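You operate a simulated robot arm through the tools that you are given. There is no shell and no other tool.

The job below is to be done with a simulated two-armed robot. You get a single attempt, and the scene is never put back.

## Task
Shake the filter to green, then let the suction clear the grille.
Fine: shake with the suction off; open the TABLE damper, shut the other two, and switch off at the end.
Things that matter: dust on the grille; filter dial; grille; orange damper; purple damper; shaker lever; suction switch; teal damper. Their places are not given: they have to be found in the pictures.

It is judged by the outcome, as a careful person would: the job done as asked, and still so three seconds after it is handed in. It fails if anything else is knocked over, pushed out of place, dropped, spilled or broken.

## Robot
Two 7-joint arms with two-finger parallel grippers on one trunk that stands fixed in place. Base frame: the origin is at the foot of the trunk, x ahead of it, y to its left, z up. Readings come in mm, rad, newtons and seconds.
The left shoulder is at [-82, 119, 851], the right one opposite. With the tool pointing down near the work surface each hand reaches from about 120 to 580 mm from the base axis, measured 20 degrees to its own side. Payload 3.43 kg a hand.
Tool frame (each hand has its own): the origin (TCP) lies between the finger pads and is the grasp point; the fingertips stand 30 mm ahead of it; z points along the fingers, y is the line along which they close. Largest opening 94 mm; finger width 28, thickness 10; the body of the gripper, 50 by 96 mm, starts 55 mm behind the TCP.
Orientation is told as [roll, pitch, yaw] about the base's x, y, z axes, in that order, counted from this pose: with the fingers straight down and closing along the base's y, the tool's x points along the base's -x, its y along +y and its z along -z.

## Interface
- The arms move only by the tool arm_command. It takes "left_increments", "right_increments" or both (then of equal length, played together; a hand with none holds still); each is one flat list of numbers, 7 for each row, row after row: the shift along the tool's x, y, z in cm, then the turn, a rotation vector about the tool's x, y, z in rad, then the opening, from 0 (shut) to 1 (fully open). In form: [dx, dy, dz, rx, ry, rz, claw, dx, dy, dz, rx, ry, rz, claw, ...]. A call has 1 to 20 rows; each row shifts and turns the commanded pose from where the row before left it, along the tool's axes as they then stand. Rows are played at 5 a second. More than 50 mm and 0.15 rad between two rows, or a gripper value outside its range, and nothing of the call is played. A pose out of reach is approached as far as the arm can. The call stops where the force on the tool passes 60 N (or 10 N more than at its start, if that is more) or the arm is blocked; 0.2 s more then pass. The fingers move at their own pace (about 153 mm/s each) and stop on an object; they squeeze with about 37 N. The grip force told is the motor's: it shows also when the fingers shut on nothing. Time passes only in rows, and 0.2 s behind the last, so rows that do not move let the fingers close. The reply holds the time, the measured pose of the TCP, the force on the tool along the base axes, the opening and the grip force, in the units named above and with some noise, with the torque about the TCP (base axes, N m) and any sound that the robot's microphone picked up, and new pictures: "pictures" is both (left out), scene, wrist or none (wrist: the cameras of the hands that moved).
- Cameras (640 x 400 px; columns grow to the right, rows downward): "scene" is now at [22.8, -4.2, 1544.4]; the picture's right is [-0.07, -1.00, 0.00], its down [-0.87, 0.06, -0.50] and it looks along [0.49, -0.04, -0.87] (base axes); focal length 361 px, centre (320, 200). "left" rides on the left gripper at [76, -14, -102] in its tool frame; the picture's right is [0.18, 0.98, 0.00], its down [-0.75, 0.14, -0.64] and it looks along [-0.63, 0.12, 0.77] (tool axes); focal length 243 px, centre (320, 200). "right" rides on the right gripper at [76, 14, -103] in its tool frame; the picture's right is [-0.18, 0.98, 0.00], its down [-0.75, -0.14, -0.64] and it looks along [-0.63, -0.12, 0.77] (tool axes); focal length 243 px, centre (320, 200).
- slide_trunk(by): moves the trunk up (or, below 0, down) by that many mm; the arms and the scene camera ride with it, the base frame stays. It gives what a move gives, with no picture.
- head_to(pan, tilt): turns the head with the scene camera to pan (to the left, within 2.496 rad either way) and tilt (down, from -0.506 to 1.204), counted from straight ahead of the robot (the tilt from the chest, where the trunk bows). It gives what a move gives, and a new picture of the scene camera.
- point_at(camera, pixels): for up to 12 pixels [column, row] of the newest picture of that camera ("zoom" is the newest enlarged one), the place [x, y, z] in the base frame of the surface seen there, good to about 2 mm. No time passes.
- close_up(camera, box): a new picture of the part [left, top, right, bottom] of that camera's present view, enlarged. No time passes.
- sign_off(): hands the job in; it is judged then, once.

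Unless the task says otherwise, let go and move clear before handing in.

The tools are called after "Request:" by a JSON object that holds its "op" and its "data". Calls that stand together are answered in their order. arm_command: Moves the arms, as the interface text tells. Its arguments: {"type":"object","properties":{"left_increments":{"type":"array","items":{"type":"number"}},"right_increments":{"type":"array","items":{"type":"number"}},"pictures":{"type":"string","enum":["both","scene","wrist","none"]}},"required":[]} The other tools are called the same way: slide_trunk (by) moves the trunk up or down; head_to (pan, tilt) turns the head that bears the scene camera; point_at (camera, pixels) gives the place of the surface under pixels of a picture; close_up (camera, box) takes an enlarged picture of a part of a camera's view; sign_off () hands the job in.

At the start:

```text
t: 0.0
left_tcp_pos: [360.4, 233.2, 1035.0]
left_tool_rot: [-0.001, 0.001, 0.0]
left_ft_force: [0.0, -0.8, 0.9]
left_moment: [-0.03, -0.03, -0.03]
left_grip_width: 93.6
left_grip_force: 0.1
right_tcp_pos: [423.0, -78.6, 1036.4]
right_tool_rot: [-0.001, -0.002, -0.001]
right_ft_force: [-0.4, -0.2, 0.4]
right_moment: [0.02, 0.02, 0.0]
right_grip_width: 93.8
right_grip_force: 0.1
trunk travel left (down, up): [-275.0, 60.0]
head pan, tilt (commanded): [-0.073, 1.052]
```

scene: 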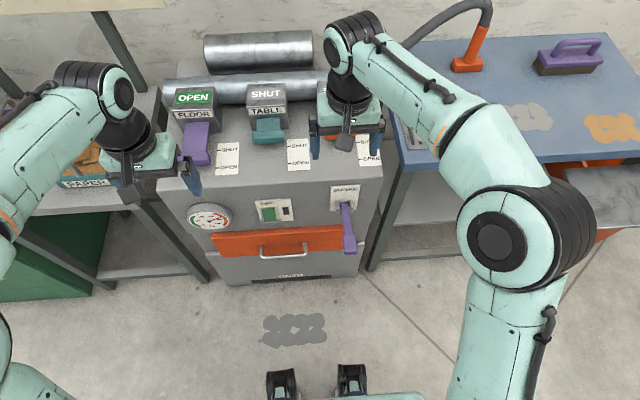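
right: 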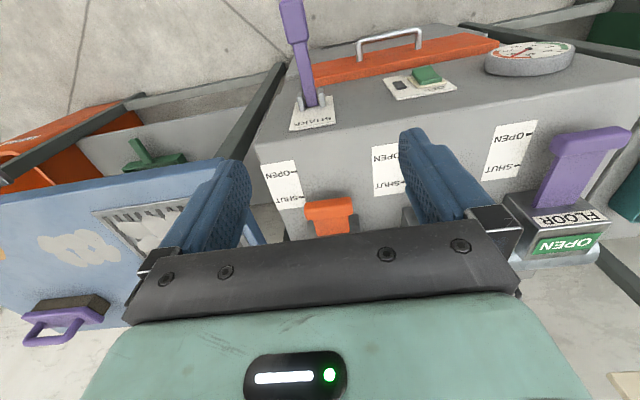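
left: 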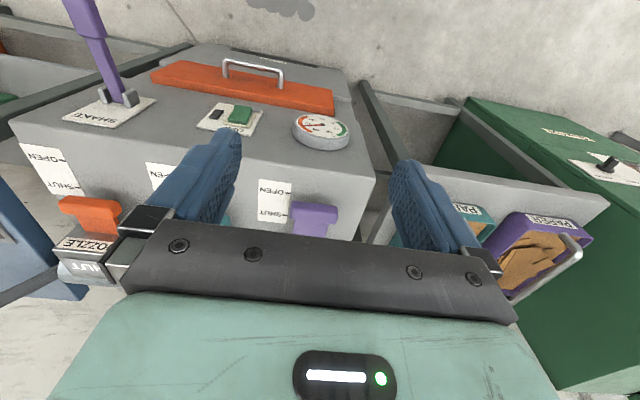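

The scene picture shows a dust-collector box with a dial (209,215), a switch (272,210), a shaker lever (348,225), and purple/teal/orange dampers at the back; the right arm hides the orange one. I'll take enlarged views and get places before moving.

Request:
{"op": "close_up", "data": {"camera": "scene", "box": [150, 70, 400, 290]}}

Request:
{"op": "close_up", "data": {"camera": "right", "box": [0, 0, 640, 400]}}

Request:
{"op": "point_at", "data": {"camera": "scene", "pixels": [[209, 215], [268, 213], [285, 210], [346, 209], [350, 245], [198, 130], [195, 158], [268, 124], [267, 138], [228, 155], [298, 150], [410, 130]]}}

```text
1.82 times, centred on (275, 180) of scene
```

zoom: 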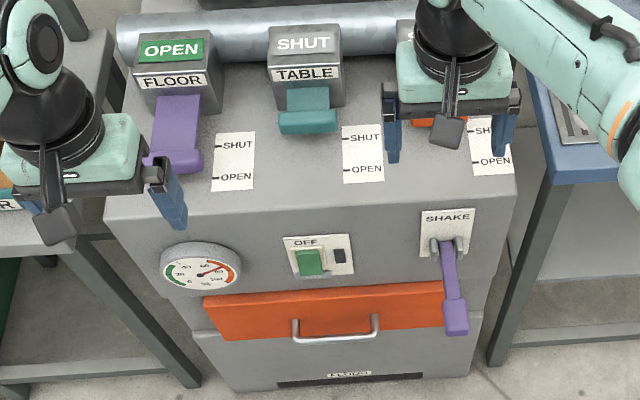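

```text
1.00 times, centred on (320, 200) of right (not enlarged: the box is as wide or as high as the picture)
```

zoom: 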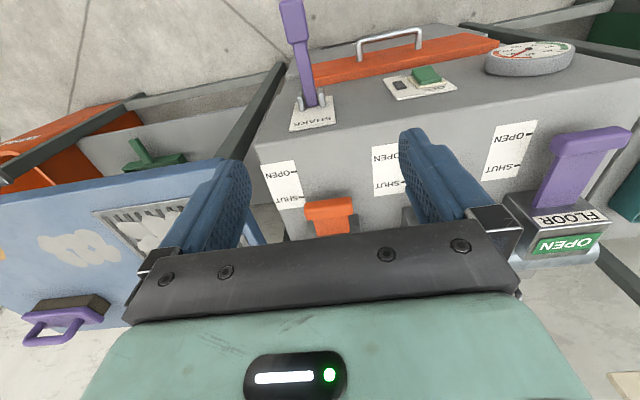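

```text
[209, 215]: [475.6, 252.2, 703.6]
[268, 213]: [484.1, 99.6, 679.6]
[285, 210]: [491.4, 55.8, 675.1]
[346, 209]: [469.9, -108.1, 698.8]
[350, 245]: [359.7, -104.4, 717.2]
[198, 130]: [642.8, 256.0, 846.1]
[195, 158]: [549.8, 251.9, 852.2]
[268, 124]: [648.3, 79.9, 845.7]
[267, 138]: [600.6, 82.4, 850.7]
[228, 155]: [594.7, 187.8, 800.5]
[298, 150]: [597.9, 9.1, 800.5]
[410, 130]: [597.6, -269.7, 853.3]
```

The zoom shows FLOOR (purple) reading OPEN, TABLE (teal) reading SHUT, and the dial needle towards red. I'll zoom further on the dial, switch, lever and grille before deciding how to approach.

Request:
{"op": "close_up", "data": {"camera": "scene", "box": [180, 180, 310, 260]}}

Request:
{"op": "close_up", "data": {"camera": "scene", "box": [310, 170, 380, 260]}}

Request:
{"op": "close_up", "data": {"camera": "right", "box": [60, 170, 260, 300]}}

Request:
{"op": "close_up", "data": {"camera": "left", "box": [0, 60, 360, 300]}}

```text
4.92 times, centred on (245, 220) of scene
```

zoom: 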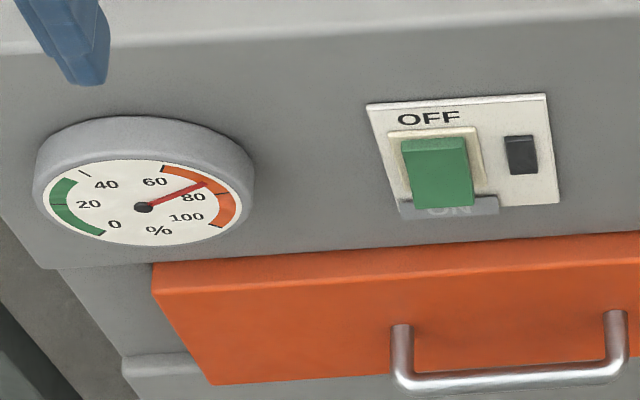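

```text
4.44 times, centred on (345, 215) of scene
```

zoom: 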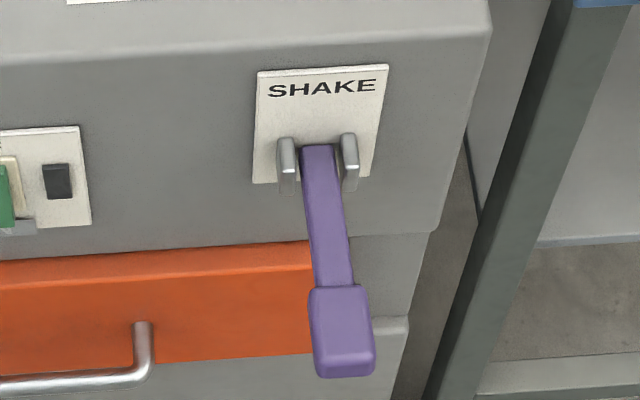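

```text
3.08 times, centred on (160, 235) of right
```

zoom: 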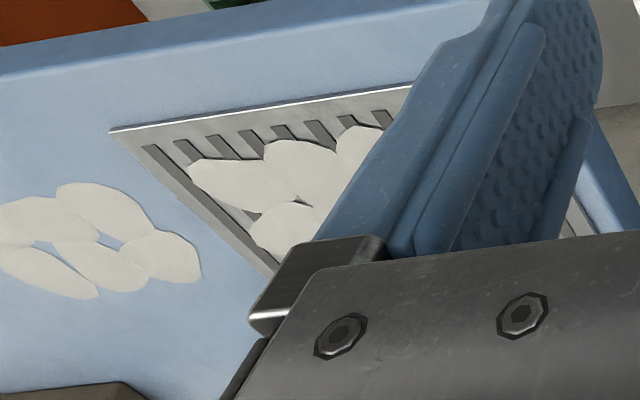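

```text
1.67 times, centred on (180, 180) of left
```

zoom: 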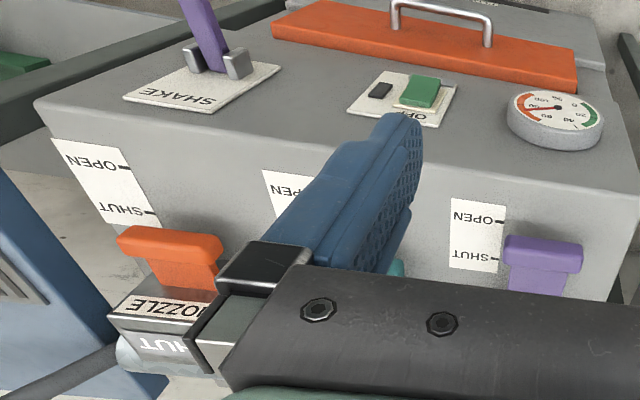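

Lamp beside the switch (522,155 in zoom) is dark and the rocker reads OFF, so the suction is off; the needle stands around 75 % in the red. Both arms hide parts of the bench, so I'll draw them back and look again.

Request:
{"op": "arm_command", "data": {"right_increments": [3.4, -3.4, 0, 0, 0, 0, 1, 3.4, -3.4, 0, 0, 0, 0, 1, 3.4, -3.4, 0, 0, 0, 0, 1, 3.4, -3.4, 0, 0, 0, 0, 1, 3.4, -3.4, 0, 0, 0, 0, 1], "left_increments": [2.4, 2.4, 0, 0, 0, 0, 1, 2.4, 2.4, 0, 0, 0, 0, 1, 2.4, 2.4, 0, 0, 0, 0, 1, 2.4, 2.4, 0, 0, 0, 0, 1, 2.4, 2.4, 0, 0, 0, 0, 1], "pictures": "both"}}

```text
t: 1.2
left_tcp_pos: [237.8, 355.7, 1033.5]
left_tool_rot: [0.0, -0.001, -0.001]
left_ft_force: [-0.3, -0.1, 0.8]
left_moment: [-0.02, 0.0, 0.01]
left_grip_width: 94.1
left_grip_force: 0.1
right_tcp_pos: [247.9, -247.9, 1029.2]
right_tool_rot: [0.0, -0.002, 0.003]
right_ft_force: [-0.7, 0.0, 0.1]
right_moment: [-0.03, -0.02, 0.02]
right_grip_width: 94.1
right_grip_force: 0.1
trunk travel left (down, up): [-275.0, 60.0]
head pan, tilt (commanded): [-0.073, 1.052]
```

scene: 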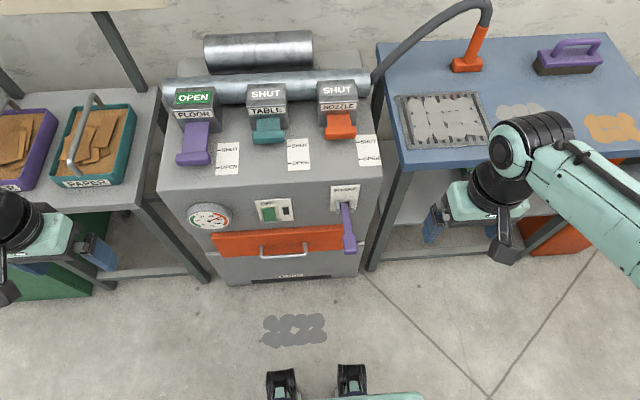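
right: 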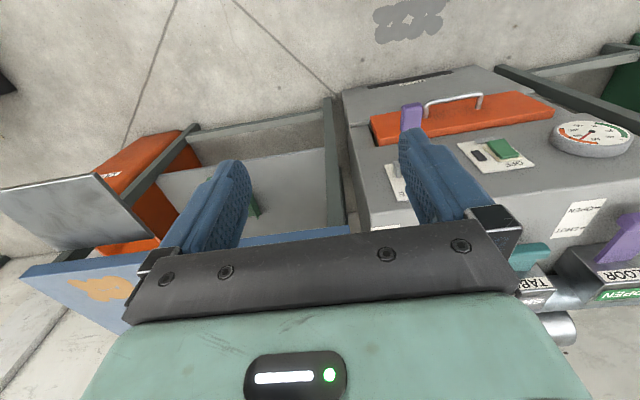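
left: 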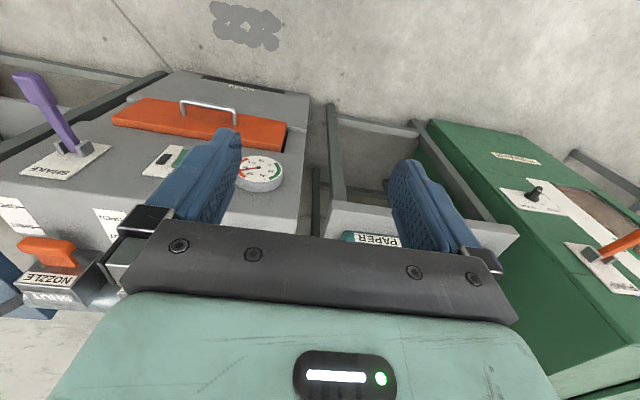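

The view is now free: purple FLOOR open at (195,158), teal TABLE shut at (268,130), orange NOZZLE shut at (340,125), grille with dust at (443,120). Next I'll measure handles, lever and switch with zoomed views.

Request:
{"op": "close_up", "data": {"camera": "scene", "box": [165, 80, 285, 180]}}

Request:
{"op": "point_at", "data": {"camera": "scene", "pixels": [[195, 161], [195, 154], [196, 130], [268, 142], [268, 135], [268, 122], [341, 137], [341, 131], [340, 117], [195, 115], [266, 112], [338, 106]]}}

Request:
{"op": "point_at", "data": {"camera": "scene", "pixels": [[348, 252], [348, 247], [349, 238], [346, 215], [345, 204], [337, 203], [355, 203], [340, 190], [300, 180], [300, 220], [230, 180], [443, 120]]}}

```text
4.00 times, centred on (225, 130) of scene
```

zoom: 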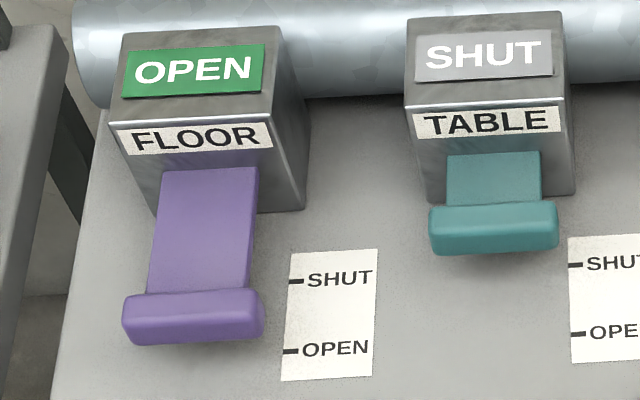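

```text
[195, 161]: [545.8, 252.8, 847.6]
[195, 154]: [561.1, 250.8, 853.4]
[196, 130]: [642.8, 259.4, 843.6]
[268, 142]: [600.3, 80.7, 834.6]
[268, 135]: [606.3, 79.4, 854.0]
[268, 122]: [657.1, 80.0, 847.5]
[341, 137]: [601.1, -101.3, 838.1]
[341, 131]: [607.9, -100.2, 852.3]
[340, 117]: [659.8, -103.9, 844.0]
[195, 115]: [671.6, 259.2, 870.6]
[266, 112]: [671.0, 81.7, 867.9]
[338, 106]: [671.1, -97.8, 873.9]
```

```text
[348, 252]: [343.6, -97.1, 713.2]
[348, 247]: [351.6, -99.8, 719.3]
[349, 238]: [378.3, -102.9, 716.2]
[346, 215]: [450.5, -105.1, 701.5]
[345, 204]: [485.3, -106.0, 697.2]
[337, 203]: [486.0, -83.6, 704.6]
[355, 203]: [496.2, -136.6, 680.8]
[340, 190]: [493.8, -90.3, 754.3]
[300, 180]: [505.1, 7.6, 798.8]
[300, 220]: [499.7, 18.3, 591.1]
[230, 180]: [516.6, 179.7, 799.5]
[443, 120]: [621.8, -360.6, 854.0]
```

The front panel stands at x≈498, the box top at z≈800, and the damper bars sit at z≈830–855 with about 55 mm of travel. I'll look closer at the lever and switch from the left wrist camera and measure them.

Request:
{"op": "close_up", "data": {"camera": "left", "box": [0, 50, 160, 200]}}

Request:
{"op": "point_at", "data": {"camera": "left", "pixels": [[18, 75], [32, 80], [45, 85], [40, 100], [50, 115], [60, 135], [70, 148], [78, 145], [60, 152], [30, 90], [160, 160], [176, 155]]}}

Request:
{"op": "close_up", "data": {"camera": "right", "box": [330, 60, 640, 300]}}

Request:
{"op": "close_up", "data": {"camera": "scene", "box": [250, 190, 300, 230]}}

Request:
{"op": "close_up", "data": {"camera": "scene", "box": [390, 80, 510, 160]}}

```text
2.67 times, centred on (80, 125) of left
```

zoom: 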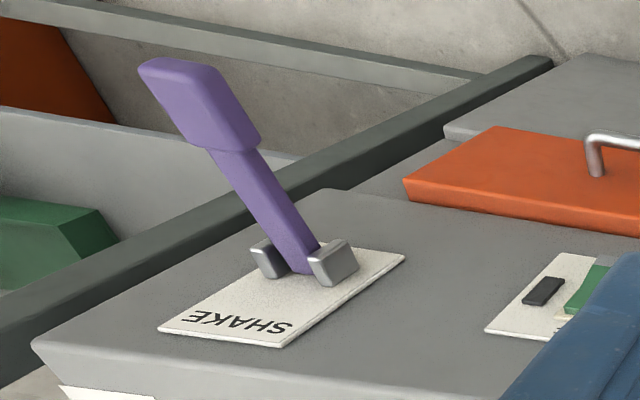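

```text
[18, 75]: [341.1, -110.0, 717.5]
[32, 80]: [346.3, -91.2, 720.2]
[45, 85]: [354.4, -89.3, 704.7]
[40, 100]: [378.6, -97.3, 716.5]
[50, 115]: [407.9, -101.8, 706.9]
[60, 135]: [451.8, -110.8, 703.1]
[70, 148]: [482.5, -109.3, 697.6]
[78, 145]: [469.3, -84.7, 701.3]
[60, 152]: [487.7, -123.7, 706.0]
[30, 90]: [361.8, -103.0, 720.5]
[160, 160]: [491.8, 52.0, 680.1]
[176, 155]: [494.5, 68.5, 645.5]
```

```text
1.67 times, centred on (485, 180) of right
```

zoom: 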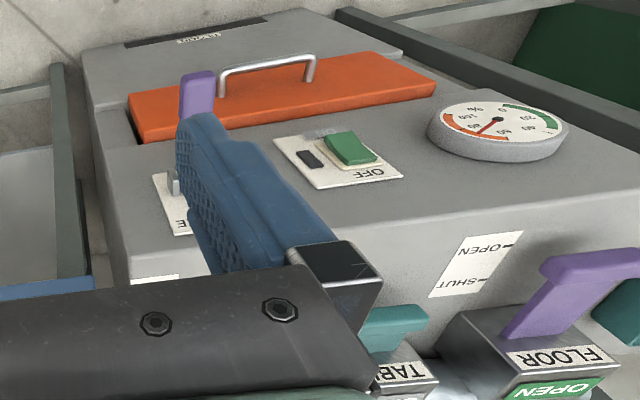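

```text
10.00 times, centred on (275, 210) of scene
```

zoom: 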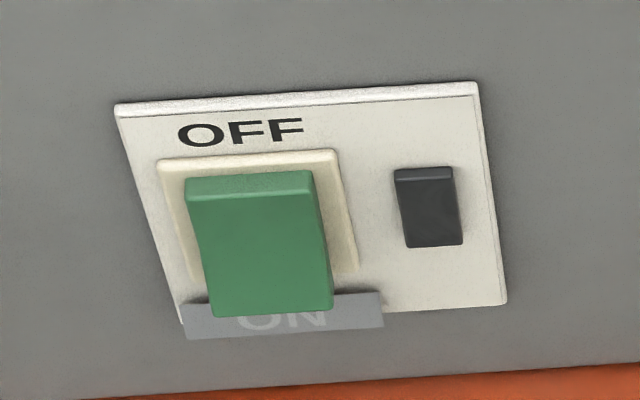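

```text
5.00 times, centred on (450, 120) of scene
```

zoom: 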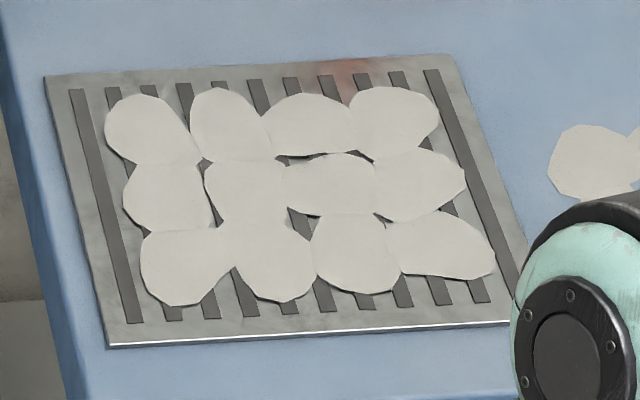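

The lever knob spans x≈341–378, y≈-118…-83, top z≈719, with its clevis pin along y, so it swings up and down. I'll check the drawer clearance below it and bring the right hand above the knob with open fingers.

Request:
{"op": "point_at", "data": {"camera": "scene", "pixels": [[270, 240], [330, 240], [283, 256], [307, 252], [340, 262], [320, 262], [363, 200], [375, 170], [365, 240], [358, 252]]}}

Request:
{"op": "arm_command", "data": {"right_increments": [-1.6, 2.1, 3.4, 0, 0, 0, 1, -1.6, 2.1, 3.4, 0, 0, 0, 1, -1.6, 2.1, 3.4, 0, 0, 0, 1, -1.6, 2.1, 3.4, 0, 0, 0, 1, -1.6, 2.1, 3.4, 0, 0, 0, 1, -1.6, 2.1, 3.4, 0, 0, 0, 1, -1.6, 2.1, 3.4, 0, 0, 0, 1], "pictures": "both"}}

```text
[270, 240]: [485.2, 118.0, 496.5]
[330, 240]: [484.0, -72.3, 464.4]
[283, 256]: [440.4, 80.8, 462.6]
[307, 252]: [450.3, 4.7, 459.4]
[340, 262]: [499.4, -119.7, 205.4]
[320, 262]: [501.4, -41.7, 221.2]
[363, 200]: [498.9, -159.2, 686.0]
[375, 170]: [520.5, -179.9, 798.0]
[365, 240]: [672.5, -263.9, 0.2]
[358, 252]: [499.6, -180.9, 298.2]
```

```text
t: 2.8
left_tcp_pos: [239.5, 354.7, 1033.5]
left_tool_rot: [0.0, 0.0, 0.0]
left_ft_force: [0.1, 0.1, -0.1]
left_moment: [-0.02, -0.01, 0.01]
left_grip_width: 93.8
left_grip_force: 0.0
right_tcp_pos: [364.4, -99.8, 795.7]
right_tool_rot: [-0.001, -0.001, 0.001]
right_ft_force: [0.0, -0.9, 0.8]
right_moment: [-0.01, 0.03, 0.02]
right_grip_width: 93.9
right_grip_force: 0.0
trunk travel left (down, up): [-275.0, 60.0]
head pan, tilt (commanded): [-0.073, 1.052]
```

scene: 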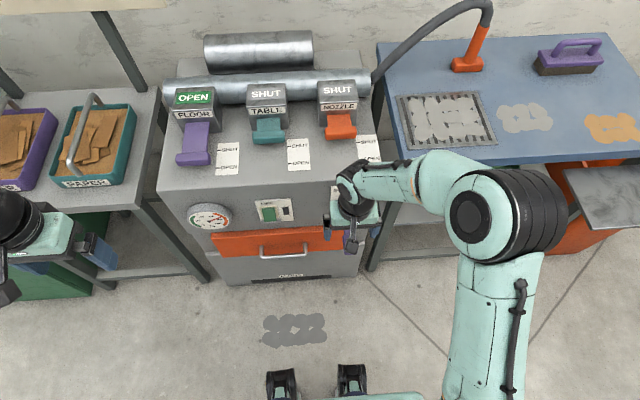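
right: 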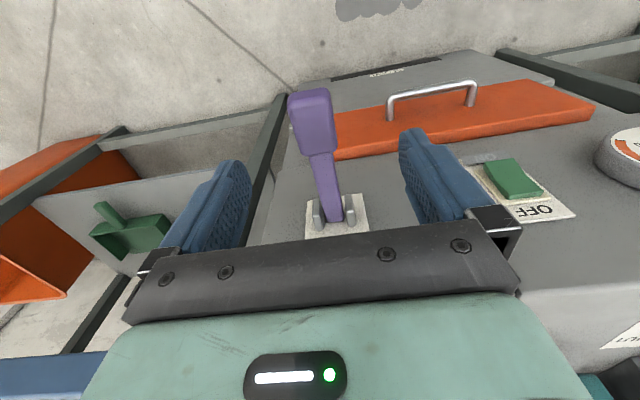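

The right hand hangs over the knob (px 312,115 in the wrist picture, between the fingers). I'll go down about 88 mm so the pads straddle the knob, still open.

Request:
{"op": "arm_command", "data": {"right_increments": [0.1, 0, 3.0, 0, 0, 0, 1, 0.1, 0, 3.0, 0, 0, 0, 1, 0.1, 0, 2.7, 0, 0, 0, 1, 0, 0, 0, 0, 0, 0, 1], "pictures": "both"}}

```text
t: 3.8
left_tcp_pos: [238.1, 354.9, 1033.5]
left_tool_rot: [0.0, 0.001, 0.0]
left_ft_force: [0.3, -0.6, -0.4]
left_moment: [0.0, -0.02, 0.01]
left_grip_width: 94.0
left_grip_force: 0.0
right_tcp_pos: [360.7, -102.0, 711.9]
right_tool_rot: [-0.001, -0.001, 0.001]
right_ft_force: [0.2, 0.6, -0.1]
right_moment: [0.03, -0.01, 0.02]
right_grip_width: 94.0
right_grip_force: 0.0
trunk travel left (down, up): [-275.0, 60.0]
head pan, tilt (commanded): [-0.073, 1.052]
```

scene: 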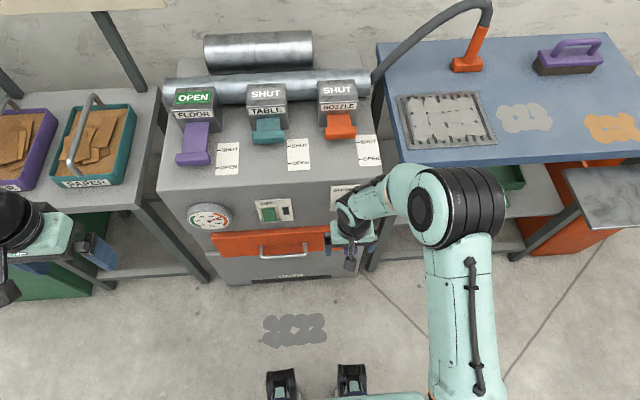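
right: 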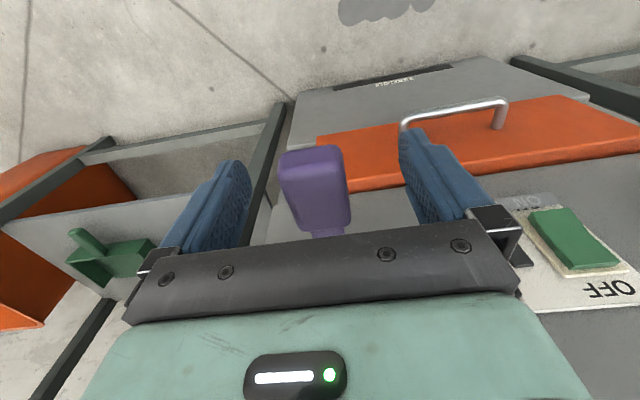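

The knob (px 314,190) sits between the pads, near centre. I'll close on it while holding still.

Request:
{"op": "arm_command", "data": {"right_increments": [0, 0, 0, 0, 0, 0, 0.35, 0, 0, 0, 0, 0, 0, 0.3, 0, 0, 0, 0, 0, 0, 0, 0, 0, 0, 0, 0, 0, 0], "pictures": "wrist"}}

```text
t: 4.8
left_tcp_pos: [238.4, 354.1, 1033.8]
left_tool_rot: [0.001, 0.0, -0.001]
left_ft_force: [-0.6, 0.1, 0.5]
left_moment: [-0.01, 0.02, 0.05]
left_grip_width: 94.1
left_grip_force: 0.0
right_tcp_pos: [359.5, -105.1, 711.9]
right_tool_rot: [-0.002, -0.001, -0.001]
right_ft_force: [1.2, -17.3, 0.2]
right_moment: [-0.32, 0.0, 0.05]
right_grip_width: 38.1
right_grip_force: 44.4
trunk travel left (down, up): [-275.0, 60.0]
head pan, tilt (commanded): [-0.073, 1.052]
```

right: 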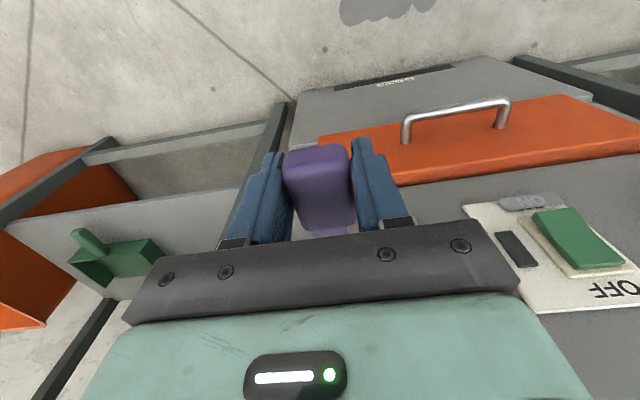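

The grip holds (38 mm, 44 N) but the hand is pushed 3–4 mm sideways (-17 N in y). I'll relieve that and then test a small downward swing of the lever around its pin.

Request:
{"op": "arm_command", "data": {"right_increments": [0, -0.35, 0, 0, 0, 0, 0, 0.04, 0, 0.65, 0, -0.05, 0, 0, 0.04, 0, 0.65, 0, -0.05, 0, 0, 0.04, 0, 0.65, 0, -0.05, 0, 0], "pictures": "both"}}

```text
t: 5.8
left_tcp_pos: [237.0, 354.6, 1033.9]
left_tool_rot: [0.001, -0.001, 0.001]
left_ft_force: [-0.2, -0.1, -0.1]
left_moment: [0.0, 0.03, -0.01]
left_grip_width: 93.9
left_grip_force: 0.1
right_tcp_pos: [358.2, -104.1, 690.8]
right_tool_rot: [0.0, -0.145, 0.001]
right_ft_force: [-22.9, -4.9, 9.0]
right_moment: [-0.22, -0.83, -0.26]
right_grip_width: 38.3
right_grip_force: 44.4
trunk travel left (down, up): [-275.0, 60.0]
head pan, tilt (commanded): [-0.073, 1.052]
```

scene: 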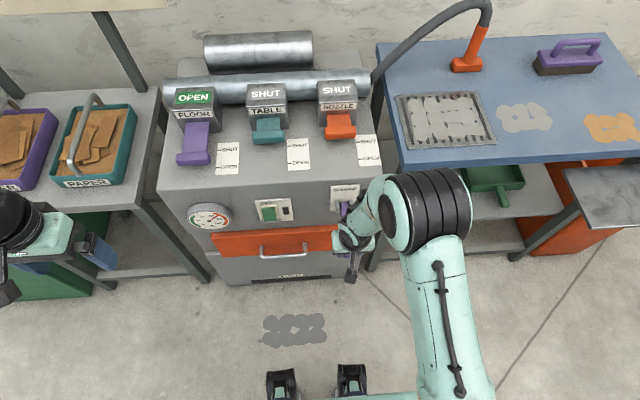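
right: 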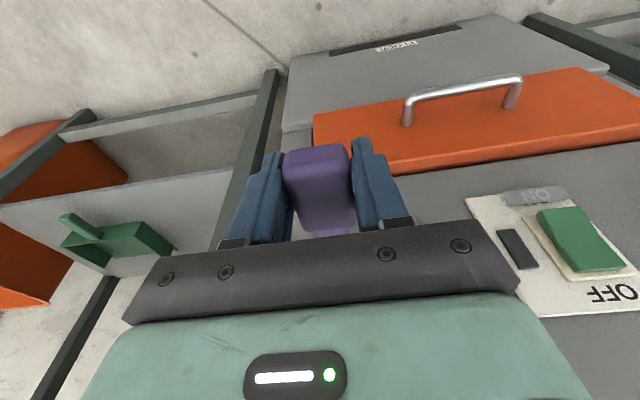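

The lever follows downward; the hand shows -23 N in x, so the arc should drift slightly more towards -x. I'll check whether the dial has responded.

Request:
{"op": "close_up", "data": {"camera": "scene", "box": [180, 195, 240, 235]}}

Request:
{"op": "arm_command", "data": {"right_increments": [0.2, 0, 0.0, 0, 0, 0, 0, 0.12, 0, 0.65, 0, -0.05, 0, 0, 0.12, 0, 0.65, 0, -0.05, 0, 0, 0.12, 0, 0.65, 0, -0.05, 0, 0], "pictures": "scene"}}

```text
10.00 times, centred on (210, 215) of scene
```

zoom: 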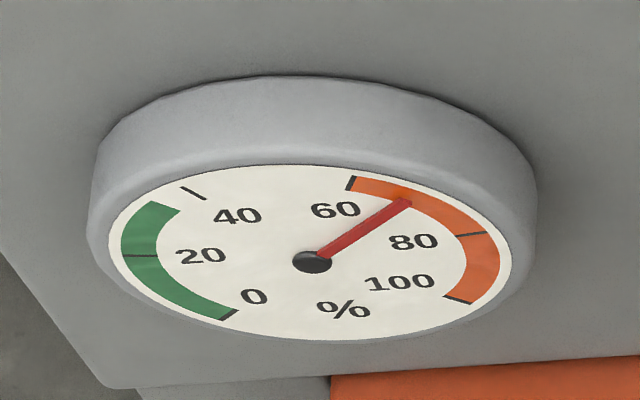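

```text
t: 6.8
left_tcp_pos: [237.6, 355.0, 1033.4]
left_tool_rot: [0.001, -0.002, 0.002]
left_ft_force: [-1.1, 0.1, -0.5]
left_moment: [0.02, -0.01, -0.02]
left_grip_width: 93.9
left_grip_force: 0.0
right_tcp_pos: [359.7, -105.5, 672.0]
right_tool_rot: [-0.001, -0.302, 0.003]
right_ft_force: [-12.8, 0.0, 3.1]
right_moment: [-0.09, -0.19, -0.09]
right_grip_width: 38.1
right_grip_force: 45.2
trunk travel left (down, up): [-275.0, 60.0]
head pan, tilt (commanded): [-0.073, 1.052]
```

scene: 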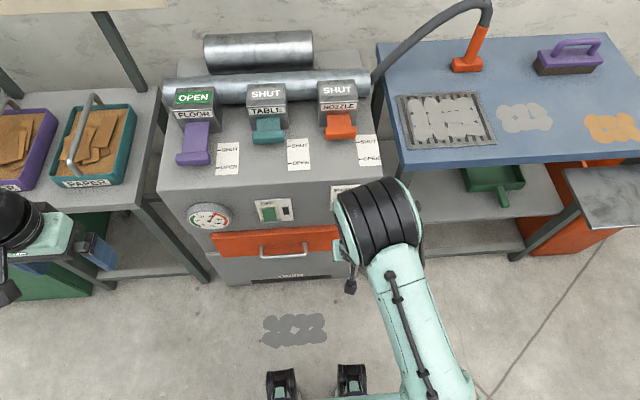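

The swing went on smoothly (z 672, low force). I'll look at the dial again to see how it answers.

Request:
{"op": "close_up", "data": {"camera": "scene", "box": [180, 195, 240, 235]}}

Request:
{"op": "arm_command", "data": {"right_increments": [0.1, 0, 0.6, 0, -0.05, 0, 0, 0.07, 0, 0.6, 0, -0.05, 0, 0, 0.05, 0, 0.6, 0, -0.05, 0, 0], "pictures": "both"}}

```text
10.00 times, centred on (210, 215) of scene
```

zoom: 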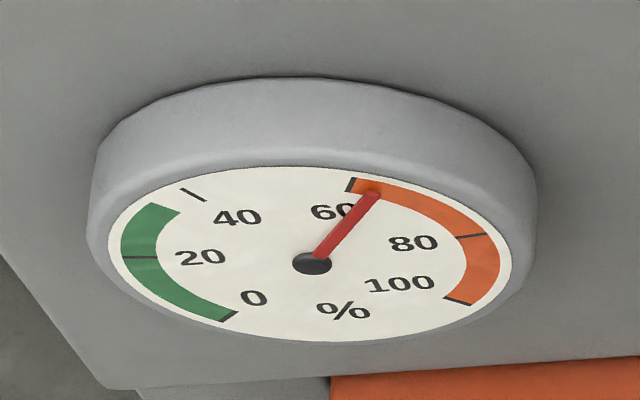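

```text
t: 7.6
left_tcp_pos: [238.8, 353.8, 1034.2]
left_tool_rot: [0.0, 0.001, -0.001]
left_ft_force: [0.2, -0.2, -0.4]
left_moment: [0.02, -0.01, -0.02]
left_grip_width: 93.9
left_grip_force: 0.0
right_tcp_pos: [364.2, -104.3, 653.3]
right_tool_rot: [0.0, -0.45, 0.001]
right_ft_force: [-10.8, -3.8, 1.7]
right_moment: [0.04, -0.05, 0.0]
right_grip_width: 37.9
right_grip_force: 45.0
trunk travel left (down, up): [-275.0, 60.0]
head pan, tilt (commanded): [-0.073, 1.052]
```

scene: 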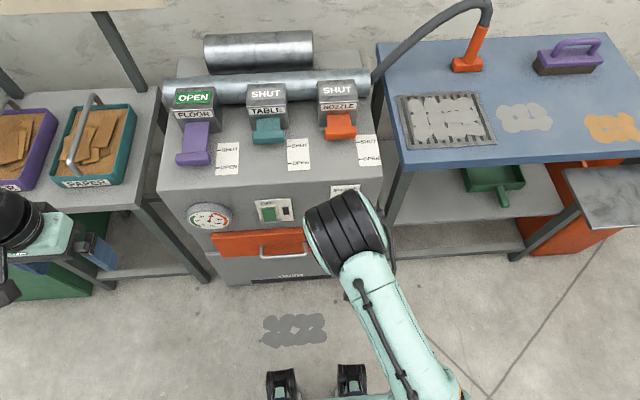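
right: 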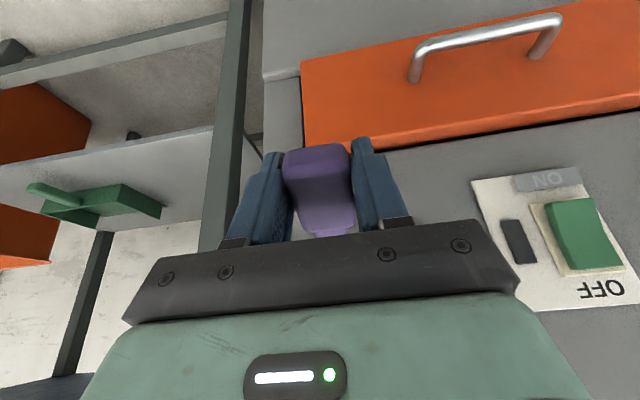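

The dial falls with lever travel (needle passed 65 and still dropping), and the four poses fit a pin at about (490, 692) with 131 mm radius. I'll swing the lever back up along that arc to its starting height and watch the dial.

Request:
{"op": "arm_command", "data": {"right_increments": [-0.13, 0, -1.35, 0, 0.1, 0, 0, -0.265, 0, -1.288, 0, 0.1, 0, 0, -0.265, 0, -1.288, 0, 0.1, 0, 0, -0.265, 0, -1.288, 0, 0.1, 0, 0, -0.116, 0, -0.647, 0, 0.05, 0, 0], "pictures": "scene"}}

Request:
{"op": "close_up", "data": {"camera": "scene", "box": [180, 195, 240, 235]}}

```text
t: 8.8
left_tcp_pos: [241.1, 354.5, 1033.3]
left_tool_rot: [-0.001, 0.001, 0.0]
left_ft_force: [0.0, 0.7, -0.6]
left_moment: [0.01, -0.01, 0.0]
left_grip_width: 94.0
left_grip_force: 0.1
right_tcp_pos: [359.8, -104.1, 710.7]
right_tool_rot: [0.001, 0.003, 0.003]
right_ft_force: [1.4, -0.7, -10.9]
right_moment: [-0.05, 1.35, 0.03]
right_grip_width: 37.9
right_grip_force: 45.0
trunk travel left (down, up): [-275.0, 60.0]
head pan, tilt (commanded): [-0.073, 1.052]
```

scene: 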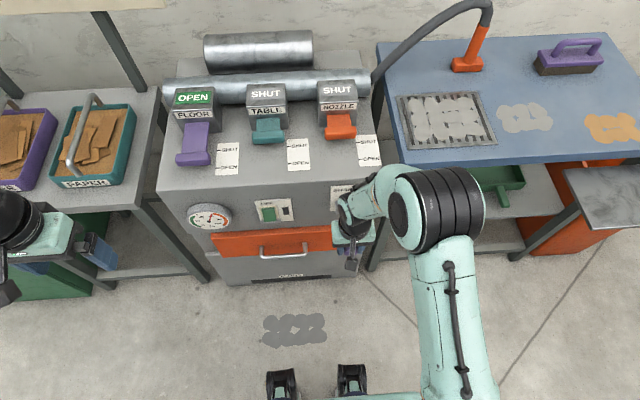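

```text
10.00 times, centred on (210, 215) of scene
```

zoom: 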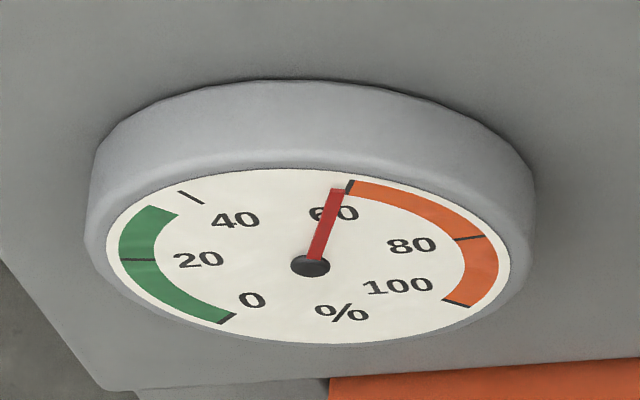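

One full down-and-up stroke brought the needle from ~75 to ~58. I'll play two more full cycles on the same arc and re-read the dial.

Request:
{"op": "arm_command", "data": {"right_increments": [0.135, 0, 1.308, 0, -0.1, 0, 0, 0.135, 0, 1.308, 0, -0.1, 0, 0, 0.135, 0, 1.308, 0, -0.1, 0, 0, 0.135, 0, 1.308, 0, -0.1, 0, 0, 0.084, 0, 0.652, 0, -0.05, 0, 0, -0.265, 0, -1.288, 0, 0.1, 0, 0, -0.265, 0, -1.288, 0, 0.1, 0, 0, -0.265, 0, -1.288, 0, 0.1, 0, 0, -0.265, 0, -1.288, 0, 0.1, 0, 0, -0.116, 0, -0.647, 0, 0.05, 0, 0, 0.135, 0, 1.308, 0, -0.1, 0, 0, 0.135, 0, 1.308, 0, -0.1, 0, 0, 0.135, 0, 1.308, 0, -0.1, 0, 0, 0.135, 0, 1.308, 0, -0.1, 0, 0, 0.084, 0, 0.652, 0, -0.05, 0, 0, -0.265, 0, -1.288, 0, 0.1, 0, 0, -0.265, 0, -1.288, 0, 0.1, 0, 0, -0.265, 0, -1.288, 0, 0.1, 0, 0, -0.265, 0, -1.288, 0, 0.1, 0, 0, -0.116, 0, -0.647, 0, 0.05, 0, 0], "pictures": "both"}}

Request:
{"op": "close_up", "data": {"camera": "scene", "box": [180, 195, 240, 235]}}

```text
t: 13.0
left_tcp_pos: [238.8, 354.8, 1033.6]
left_tool_rot: [0.0, 0.001, -0.001]
left_ft_force: [0.6, 0.0, 0.0]
left_moment: [-0.01, 0.01, -0.03]
left_grip_width: 93.9
left_grip_force: 0.1
right_tcp_pos: [359.8, -105.1, 710.2]
right_tool_rot: [0.003, 0.004, 0.001]
right_ft_force: [7.0, 12.6, -7.0]
right_moment: [0.26, 0.8, -0.06]
right_grip_width: 38.3
right_grip_force: 45.2
trunk travel left (down, up): [-275.0, 60.0]
head pan, tilt (commanded): [-0.073, 1.052]
```

scene: 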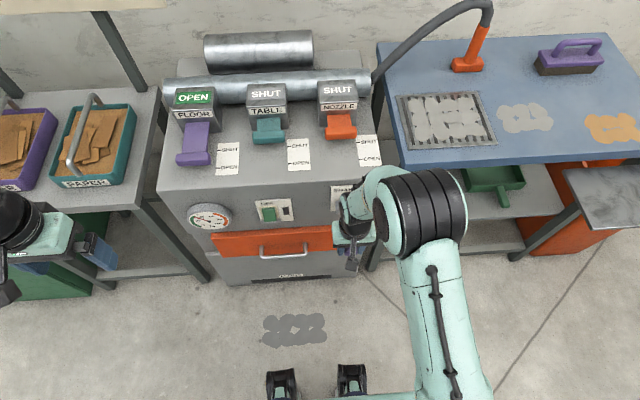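
right: 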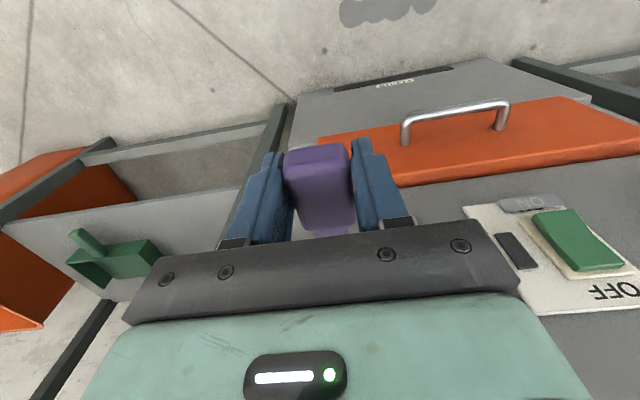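

```text
10.00 times, centred on (210, 215) of scene
```

zoom: 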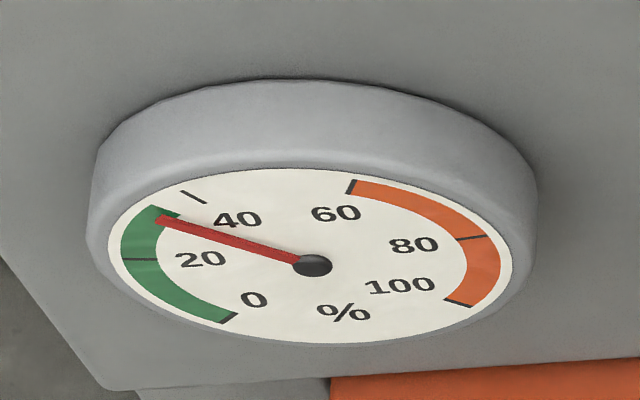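

The needle now stands at about 29, right on the edge of green. As suction may load the filter again, I'll give one more cycle plus to get it well inside green.

Request:
{"op": "arm_command", "data": {"right_increments": [0.135, 0, 1.308, 0, -0.1, 0, 0, 0.135, 0, 1.308, 0, -0.1, 0, 0, 0.135, 0, 1.308, 0, -0.1, 0, 0, 0.135, 0, 1.308, 0, -0.1, 0, 0, 0.084, 0, 0.652, 0, -0.05, 0, 0, -0.265, 0, -1.288, 0, 0.1, 0, 0, -0.265, 0, -1.288, 0, 0.1, 0, 0, -0.265, 0, -1.288, 0, 0.1, 0, 0, -0.265, 0, -1.288, 0, 0.1, 0, 0, -0.116, 0, -0.647, 0, 0.05, 0, 0], "pictures": "scene"}}

Request:
{"op": "close_up", "data": {"camera": "scene", "box": [180, 195, 240, 235]}}

```text
t: 15.2
left_tcp_pos: [239.7, 355.0, 1033.4]
left_tool_rot: [0.001, 0.002, 0.0]
left_ft_force: [0.0, 1.0, -0.5]
left_moment: [0.0, -0.02, -0.03]
left_grip_width: 94.0
left_grip_force: 0.2
right_tcp_pos: [359.1, -105.0, 712.3]
right_tool_rot: [0.0, 0.004, -0.001]
right_ft_force: [7.8, -0.1, -11.7]
right_moment: [0.01, 1.3, 0.02]
right_grip_width: 38.1
right_grip_force: 44.9
trunk travel left (down, up): [-275.0, 60.0]
head pan, tilt (commanded): [-0.073, 1.052]
```

scene: 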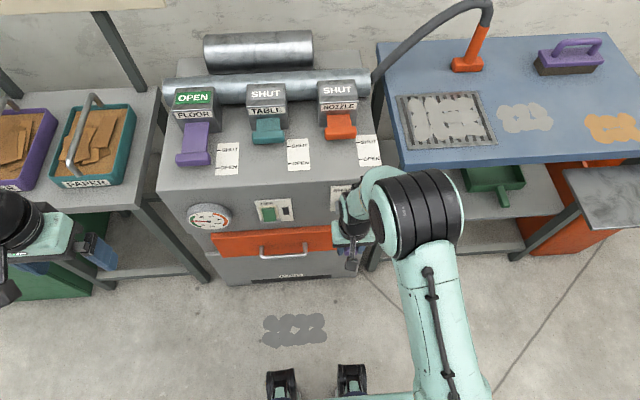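

```text
10.00 times, centred on (210, 215) of scene
```

zoom: 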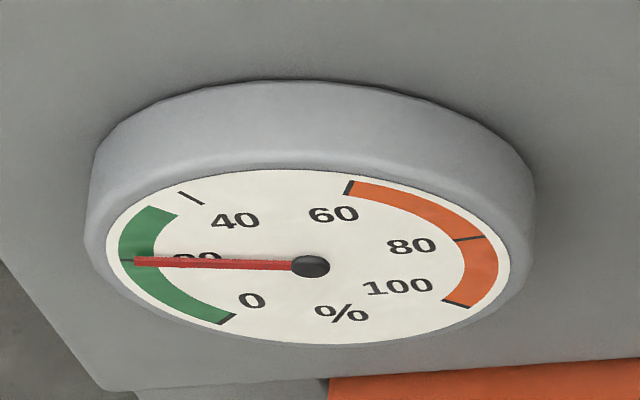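

The needle reads about 20 now, in green. Two more cycles will give a good margin before the suction runs.

Request:
{"op": "arm_command", "data": {"right_increments": [0.135, 0, 1.308, 0, -0.1, 0, 0, 0.135, 0, 1.308, 0, -0.1, 0, 0, 0.135, 0, 1.308, 0, -0.1, 0, 0, 0.135, 0, 1.308, 0, -0.1, 0, 0, 0.084, 0, 0.652, 0, -0.05, 0, 0, -0.265, 0, -1.288, 0, 0.1, 0, 0, -0.265, 0, -1.288, 0, 0.1, 0, 0, -0.265, 0, -1.288, 0, 0.1, 0, 0, -0.265, 0, -1.288, 0, 0.1, 0, 0, -0.116, 0, -0.647, 0, 0.05, 0, 0, 0.135, 0, 1.308, 0, -0.1, 0, 0, 0.135, 0, 1.308, 0, -0.1, 0, 0, 0.135, 0, 1.308, 0, -0.1, 0, 0, 0.135, 0, 1.308, 0, -0.1, 0, 0, 0.084, 0, 0.652, 0, -0.05, 0, 0, -0.265, 0, -1.288, 0, 0.1, 0, 0, -0.265, 0, -1.288, 0, 0.1, 0, 0, -0.265, 0, -1.288, 0, 0.1, 0, 0, -0.265, 0, -1.288, 0, 0.1, 0, 0, -0.116, 0, -0.647, 0, 0.05, 0, 0], "pictures": "scene"}}

Request:
{"op": "close_up", "data": {"camera": "scene", "box": [180, 195, 240, 235]}}

```text
t: 19.4
left_tcp_pos: [238.9, 354.4, 1032.9]
left_tool_rot: [0.0, 0.001, 0.0]
left_ft_force: [0.8, 0.9, -0.3]
left_moment: [-0.01, 0.0, 0.03]
left_grip_width: 94.0
left_grip_force: 0.1
right_tcp_pos: [359.5, -104.5, 711.4]
right_tool_rot: [0.0, 0.0, 0.0]
right_ft_force: [7.4, 2.1, -12.3]
right_moment: [0.0, 1.33, 0.1]
right_grip_width: 38.2
right_grip_force: 44.7
trunk travel left (down, up): [-275.0, 60.0]
head pan, tilt (commanded): [-0.073, 1.052]
```

scene: 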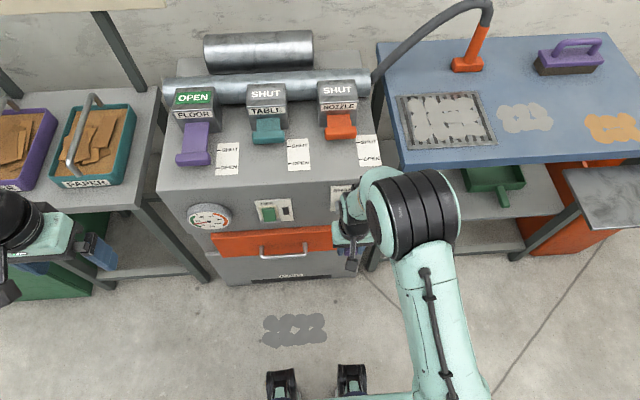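

```text
10.00 times, centred on (210, 215) of scene
```

zoom: 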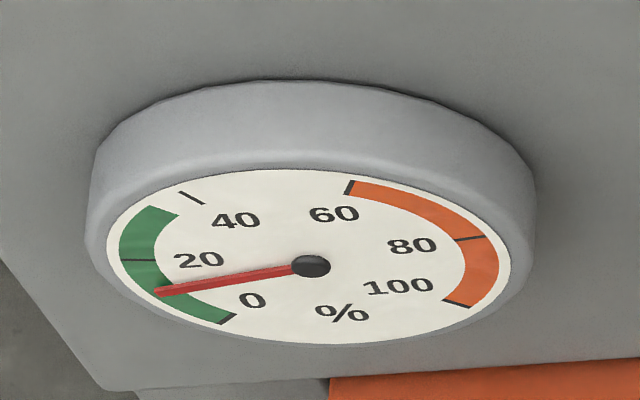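

The needle stands at about 11, well in green. I'll release the knob, lift clear and draw the right arm back.

Request:
{"op": "arm_command", "data": {"right_increments": [0, 0, 0, 0, 0, 0, 0.6, 0, 0, 0, 0, 0, 0, 1, 0, 0, 0, 0, 0, 0, 1, 0, 0, -3, 0, 0, 0, 1, 0, 0, -4, 0, 0, 0, 1, 0, 0, -4, 0, 0, 0, 1, 1.5, -2.5, -4, 0, 0, 0, 1, 1.8, -3, -3, 0, 0, 0, 1, 1.8, -3, -3, 0, 0, 0, 1, 1.8, -3, -3, 0, 0, 0, 1, 2, -3, -3, 0, 0, 0, 1], "pictures": "both"}}

```text
t: 21.8
left_tcp_pos: [238.1, 354.6, 1033.1]
left_tool_rot: [0.0, 0.0, 0.0]
left_ft_force: [0.0, -1.1, -0.5]
left_moment: [0.02, 0.0, -0.02]
left_grip_width: 94.1
left_grip_force: 0.1
right_tcp_pos: [265.9, -250.5, 983.9]
right_tool_rot: [0.0, 0.001, 0.001]
right_ft_force: [-0.3, 0.4, 0.1]
right_moment: [0.0, 0.02, 0.0]
right_grip_width: 94.0
right_grip_force: 0.0
trunk travel left (down, up): [-275.0, 60.0]
head pan, tilt (commanded): [-0.073, 1.052]
```

scene: 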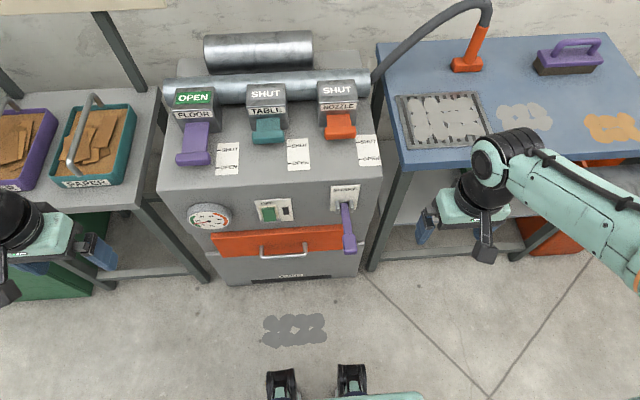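
right: 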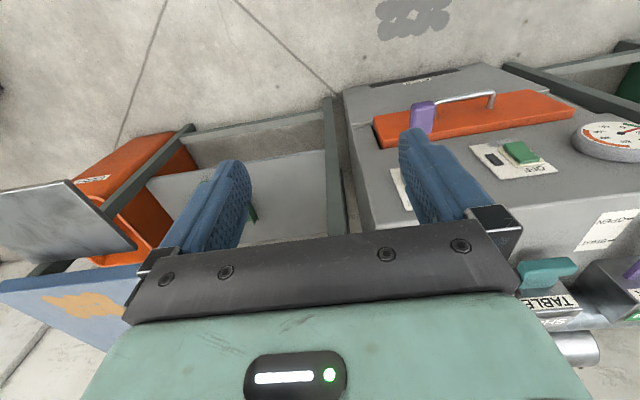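

The lever stays put at (348,245). Now I'll measure the purple and teal bars carefully from zoomed views.

Request:
{"op": "close_up", "data": {"camera": "scene", "box": [165, 85, 245, 175]}}

Request:
{"op": "point_at", "data": {"camera": "scene", "pixels": [[178, 158], [209, 158], [195, 164], [195, 151], [195, 147], [253, 138], [285, 137], [268, 143], [268, 131], [268, 126], [278, 125], [258, 126]]}}

```text
4.44 times, centred on (205, 130) of scene
```

zoom: 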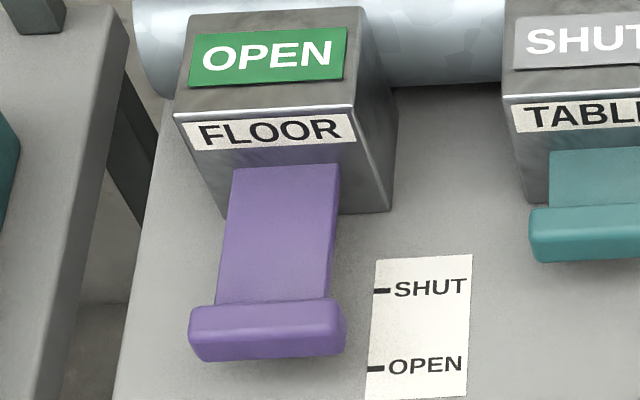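

```text
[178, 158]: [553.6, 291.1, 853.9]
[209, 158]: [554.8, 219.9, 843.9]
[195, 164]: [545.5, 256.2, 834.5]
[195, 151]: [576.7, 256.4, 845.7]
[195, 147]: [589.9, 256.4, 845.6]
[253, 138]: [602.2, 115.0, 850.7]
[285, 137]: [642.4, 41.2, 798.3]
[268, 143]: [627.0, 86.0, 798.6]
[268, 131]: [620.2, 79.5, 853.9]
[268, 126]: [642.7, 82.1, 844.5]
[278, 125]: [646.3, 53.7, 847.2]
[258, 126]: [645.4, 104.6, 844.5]
```

Purple bar: front x≈545, centre y≈256, z≈832–854; teal bar: x≈600–622, centre y≈80. I'll tilt the left hand 0.6 rad forward, close its fingers, and bring it in front of and above the purple bar.

Request:
{"op": "arm_command", "data": {"left_increments": [0, 0, 0, 0, -0.12, 0, 0.5, 0, 0, 0, 0, -0.12, 0, 0, 0, 0, 0, 0, -0.12, 0, 0, 0, 0, 0, 0, -0.12, 0, 0, 0, 0, 0, 0, -0.12, 0, 0, -1.78, -1.4, 3.52, 0, 0, 0, 0, -1.78, -1.4, 3.52, 0, 0, 0, 0, -1.78, -1.4, 3.52, 0, 0, 0, 0, -1.78, -1.4, 3.52, 0, 0, 0, 0, -1.78, -1.4, 3.52, 0, 0, 0, 0, -1.78, -1.4, 3.52, 0, 0, 0, 0, -1.78, -1.4, 3.52, 0, 0, 0, 0], "pictures": "both"}}

```text
t: 24.4
left_tcp_pos: [485.2, 255.4, 903.7]
left_tool_rot: [-0.001, -0.599, 0.001]
left_ft_force: [0.1, 0.2, 0.7]
left_moment: [-0.01, 0.01, -0.02]
left_grip_width: 0.0
left_grip_force: 32.7
right_tcp_pos: [266.8, -251.2, 983.3]
right_tool_rot: [0.0, 0.001, 0.001]
right_ft_force: [0.0, 0.2, -0.3]
right_moment: [0.0, -0.02, 0.0]
right_grip_width: 94.1
right_grip_force: 0.0
trunk travel left (down, up): [-275.0, 60.0]
head pan, tilt (commanded): [-0.073, 1.052]
```

scene: 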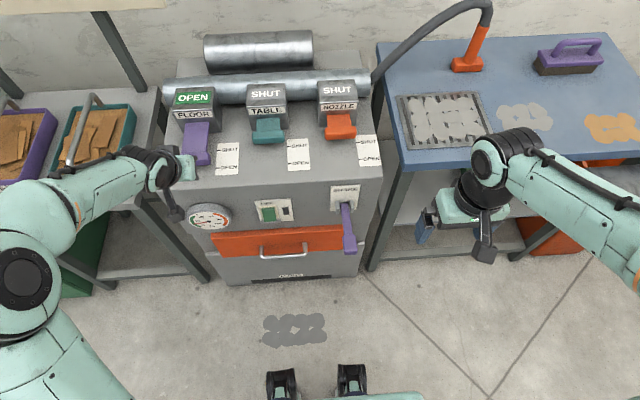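
left: 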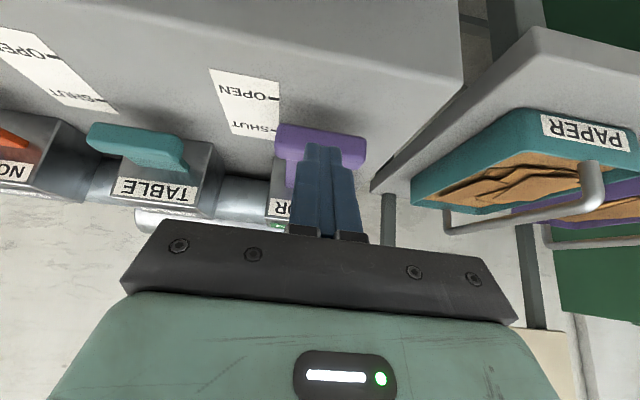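

The closed fingers line up with the purple bar (px 321,148). I'll lower to z≈860 in front of it and push forward until the front reaches about x=600.

Request:
{"op": "arm_command", "data": {"left_increments": [0.415, 0, 2.38, 0, 0, 0, 0, 0.415, 0, 2.38, 0, 0, 0, 0, -0.825, 0, 0.565, 0, 0, 0, 0, -0.825, 0, 0.565, 0, 0, 0, 0], "pictures": "both"}}

```text
t: 25.4
left_tcp_pos: [521.2, 256.0, 858.2]
left_tool_rot: [0.001, -0.601, 0.0]
left_ft_force: [-1.6, -0.5, 0.7]
left_moment: [-0.01, 0.0, -0.03]
left_grip_width: 0.0
left_grip_force: 33.1
right_tcp_pos: [266.6, -250.0, 983.4]
right_tool_rot: [0.0, 0.0, -0.001]
right_ft_force: [0.2, 0.5, -0.4]
right_moment: [0.0, 0.0, 0.0]
right_grip_width: 93.9
right_grip_force: 0.1
trunk travel left (down, up): [-275.0, 60.0]
head pan, tilt (commanded): [-0.073, 1.052]
```

scene: 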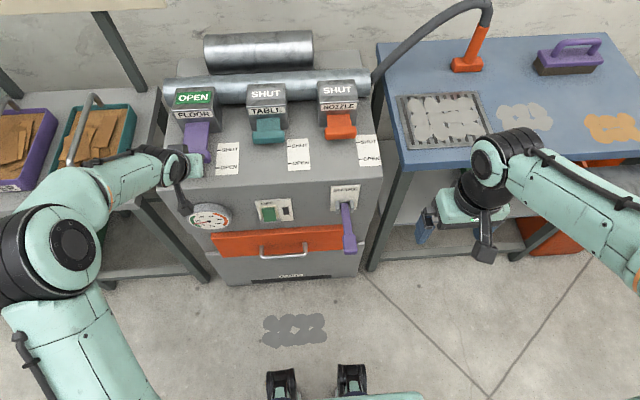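
left: 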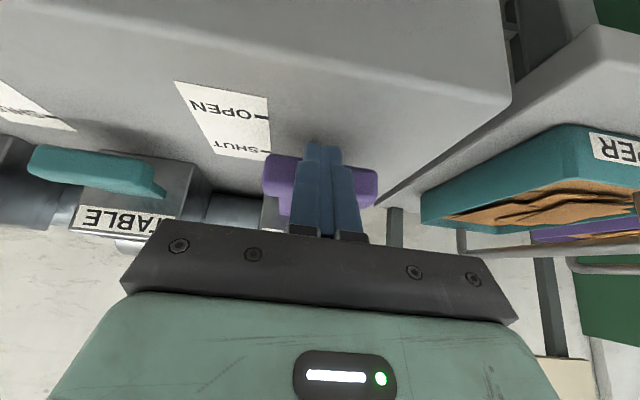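

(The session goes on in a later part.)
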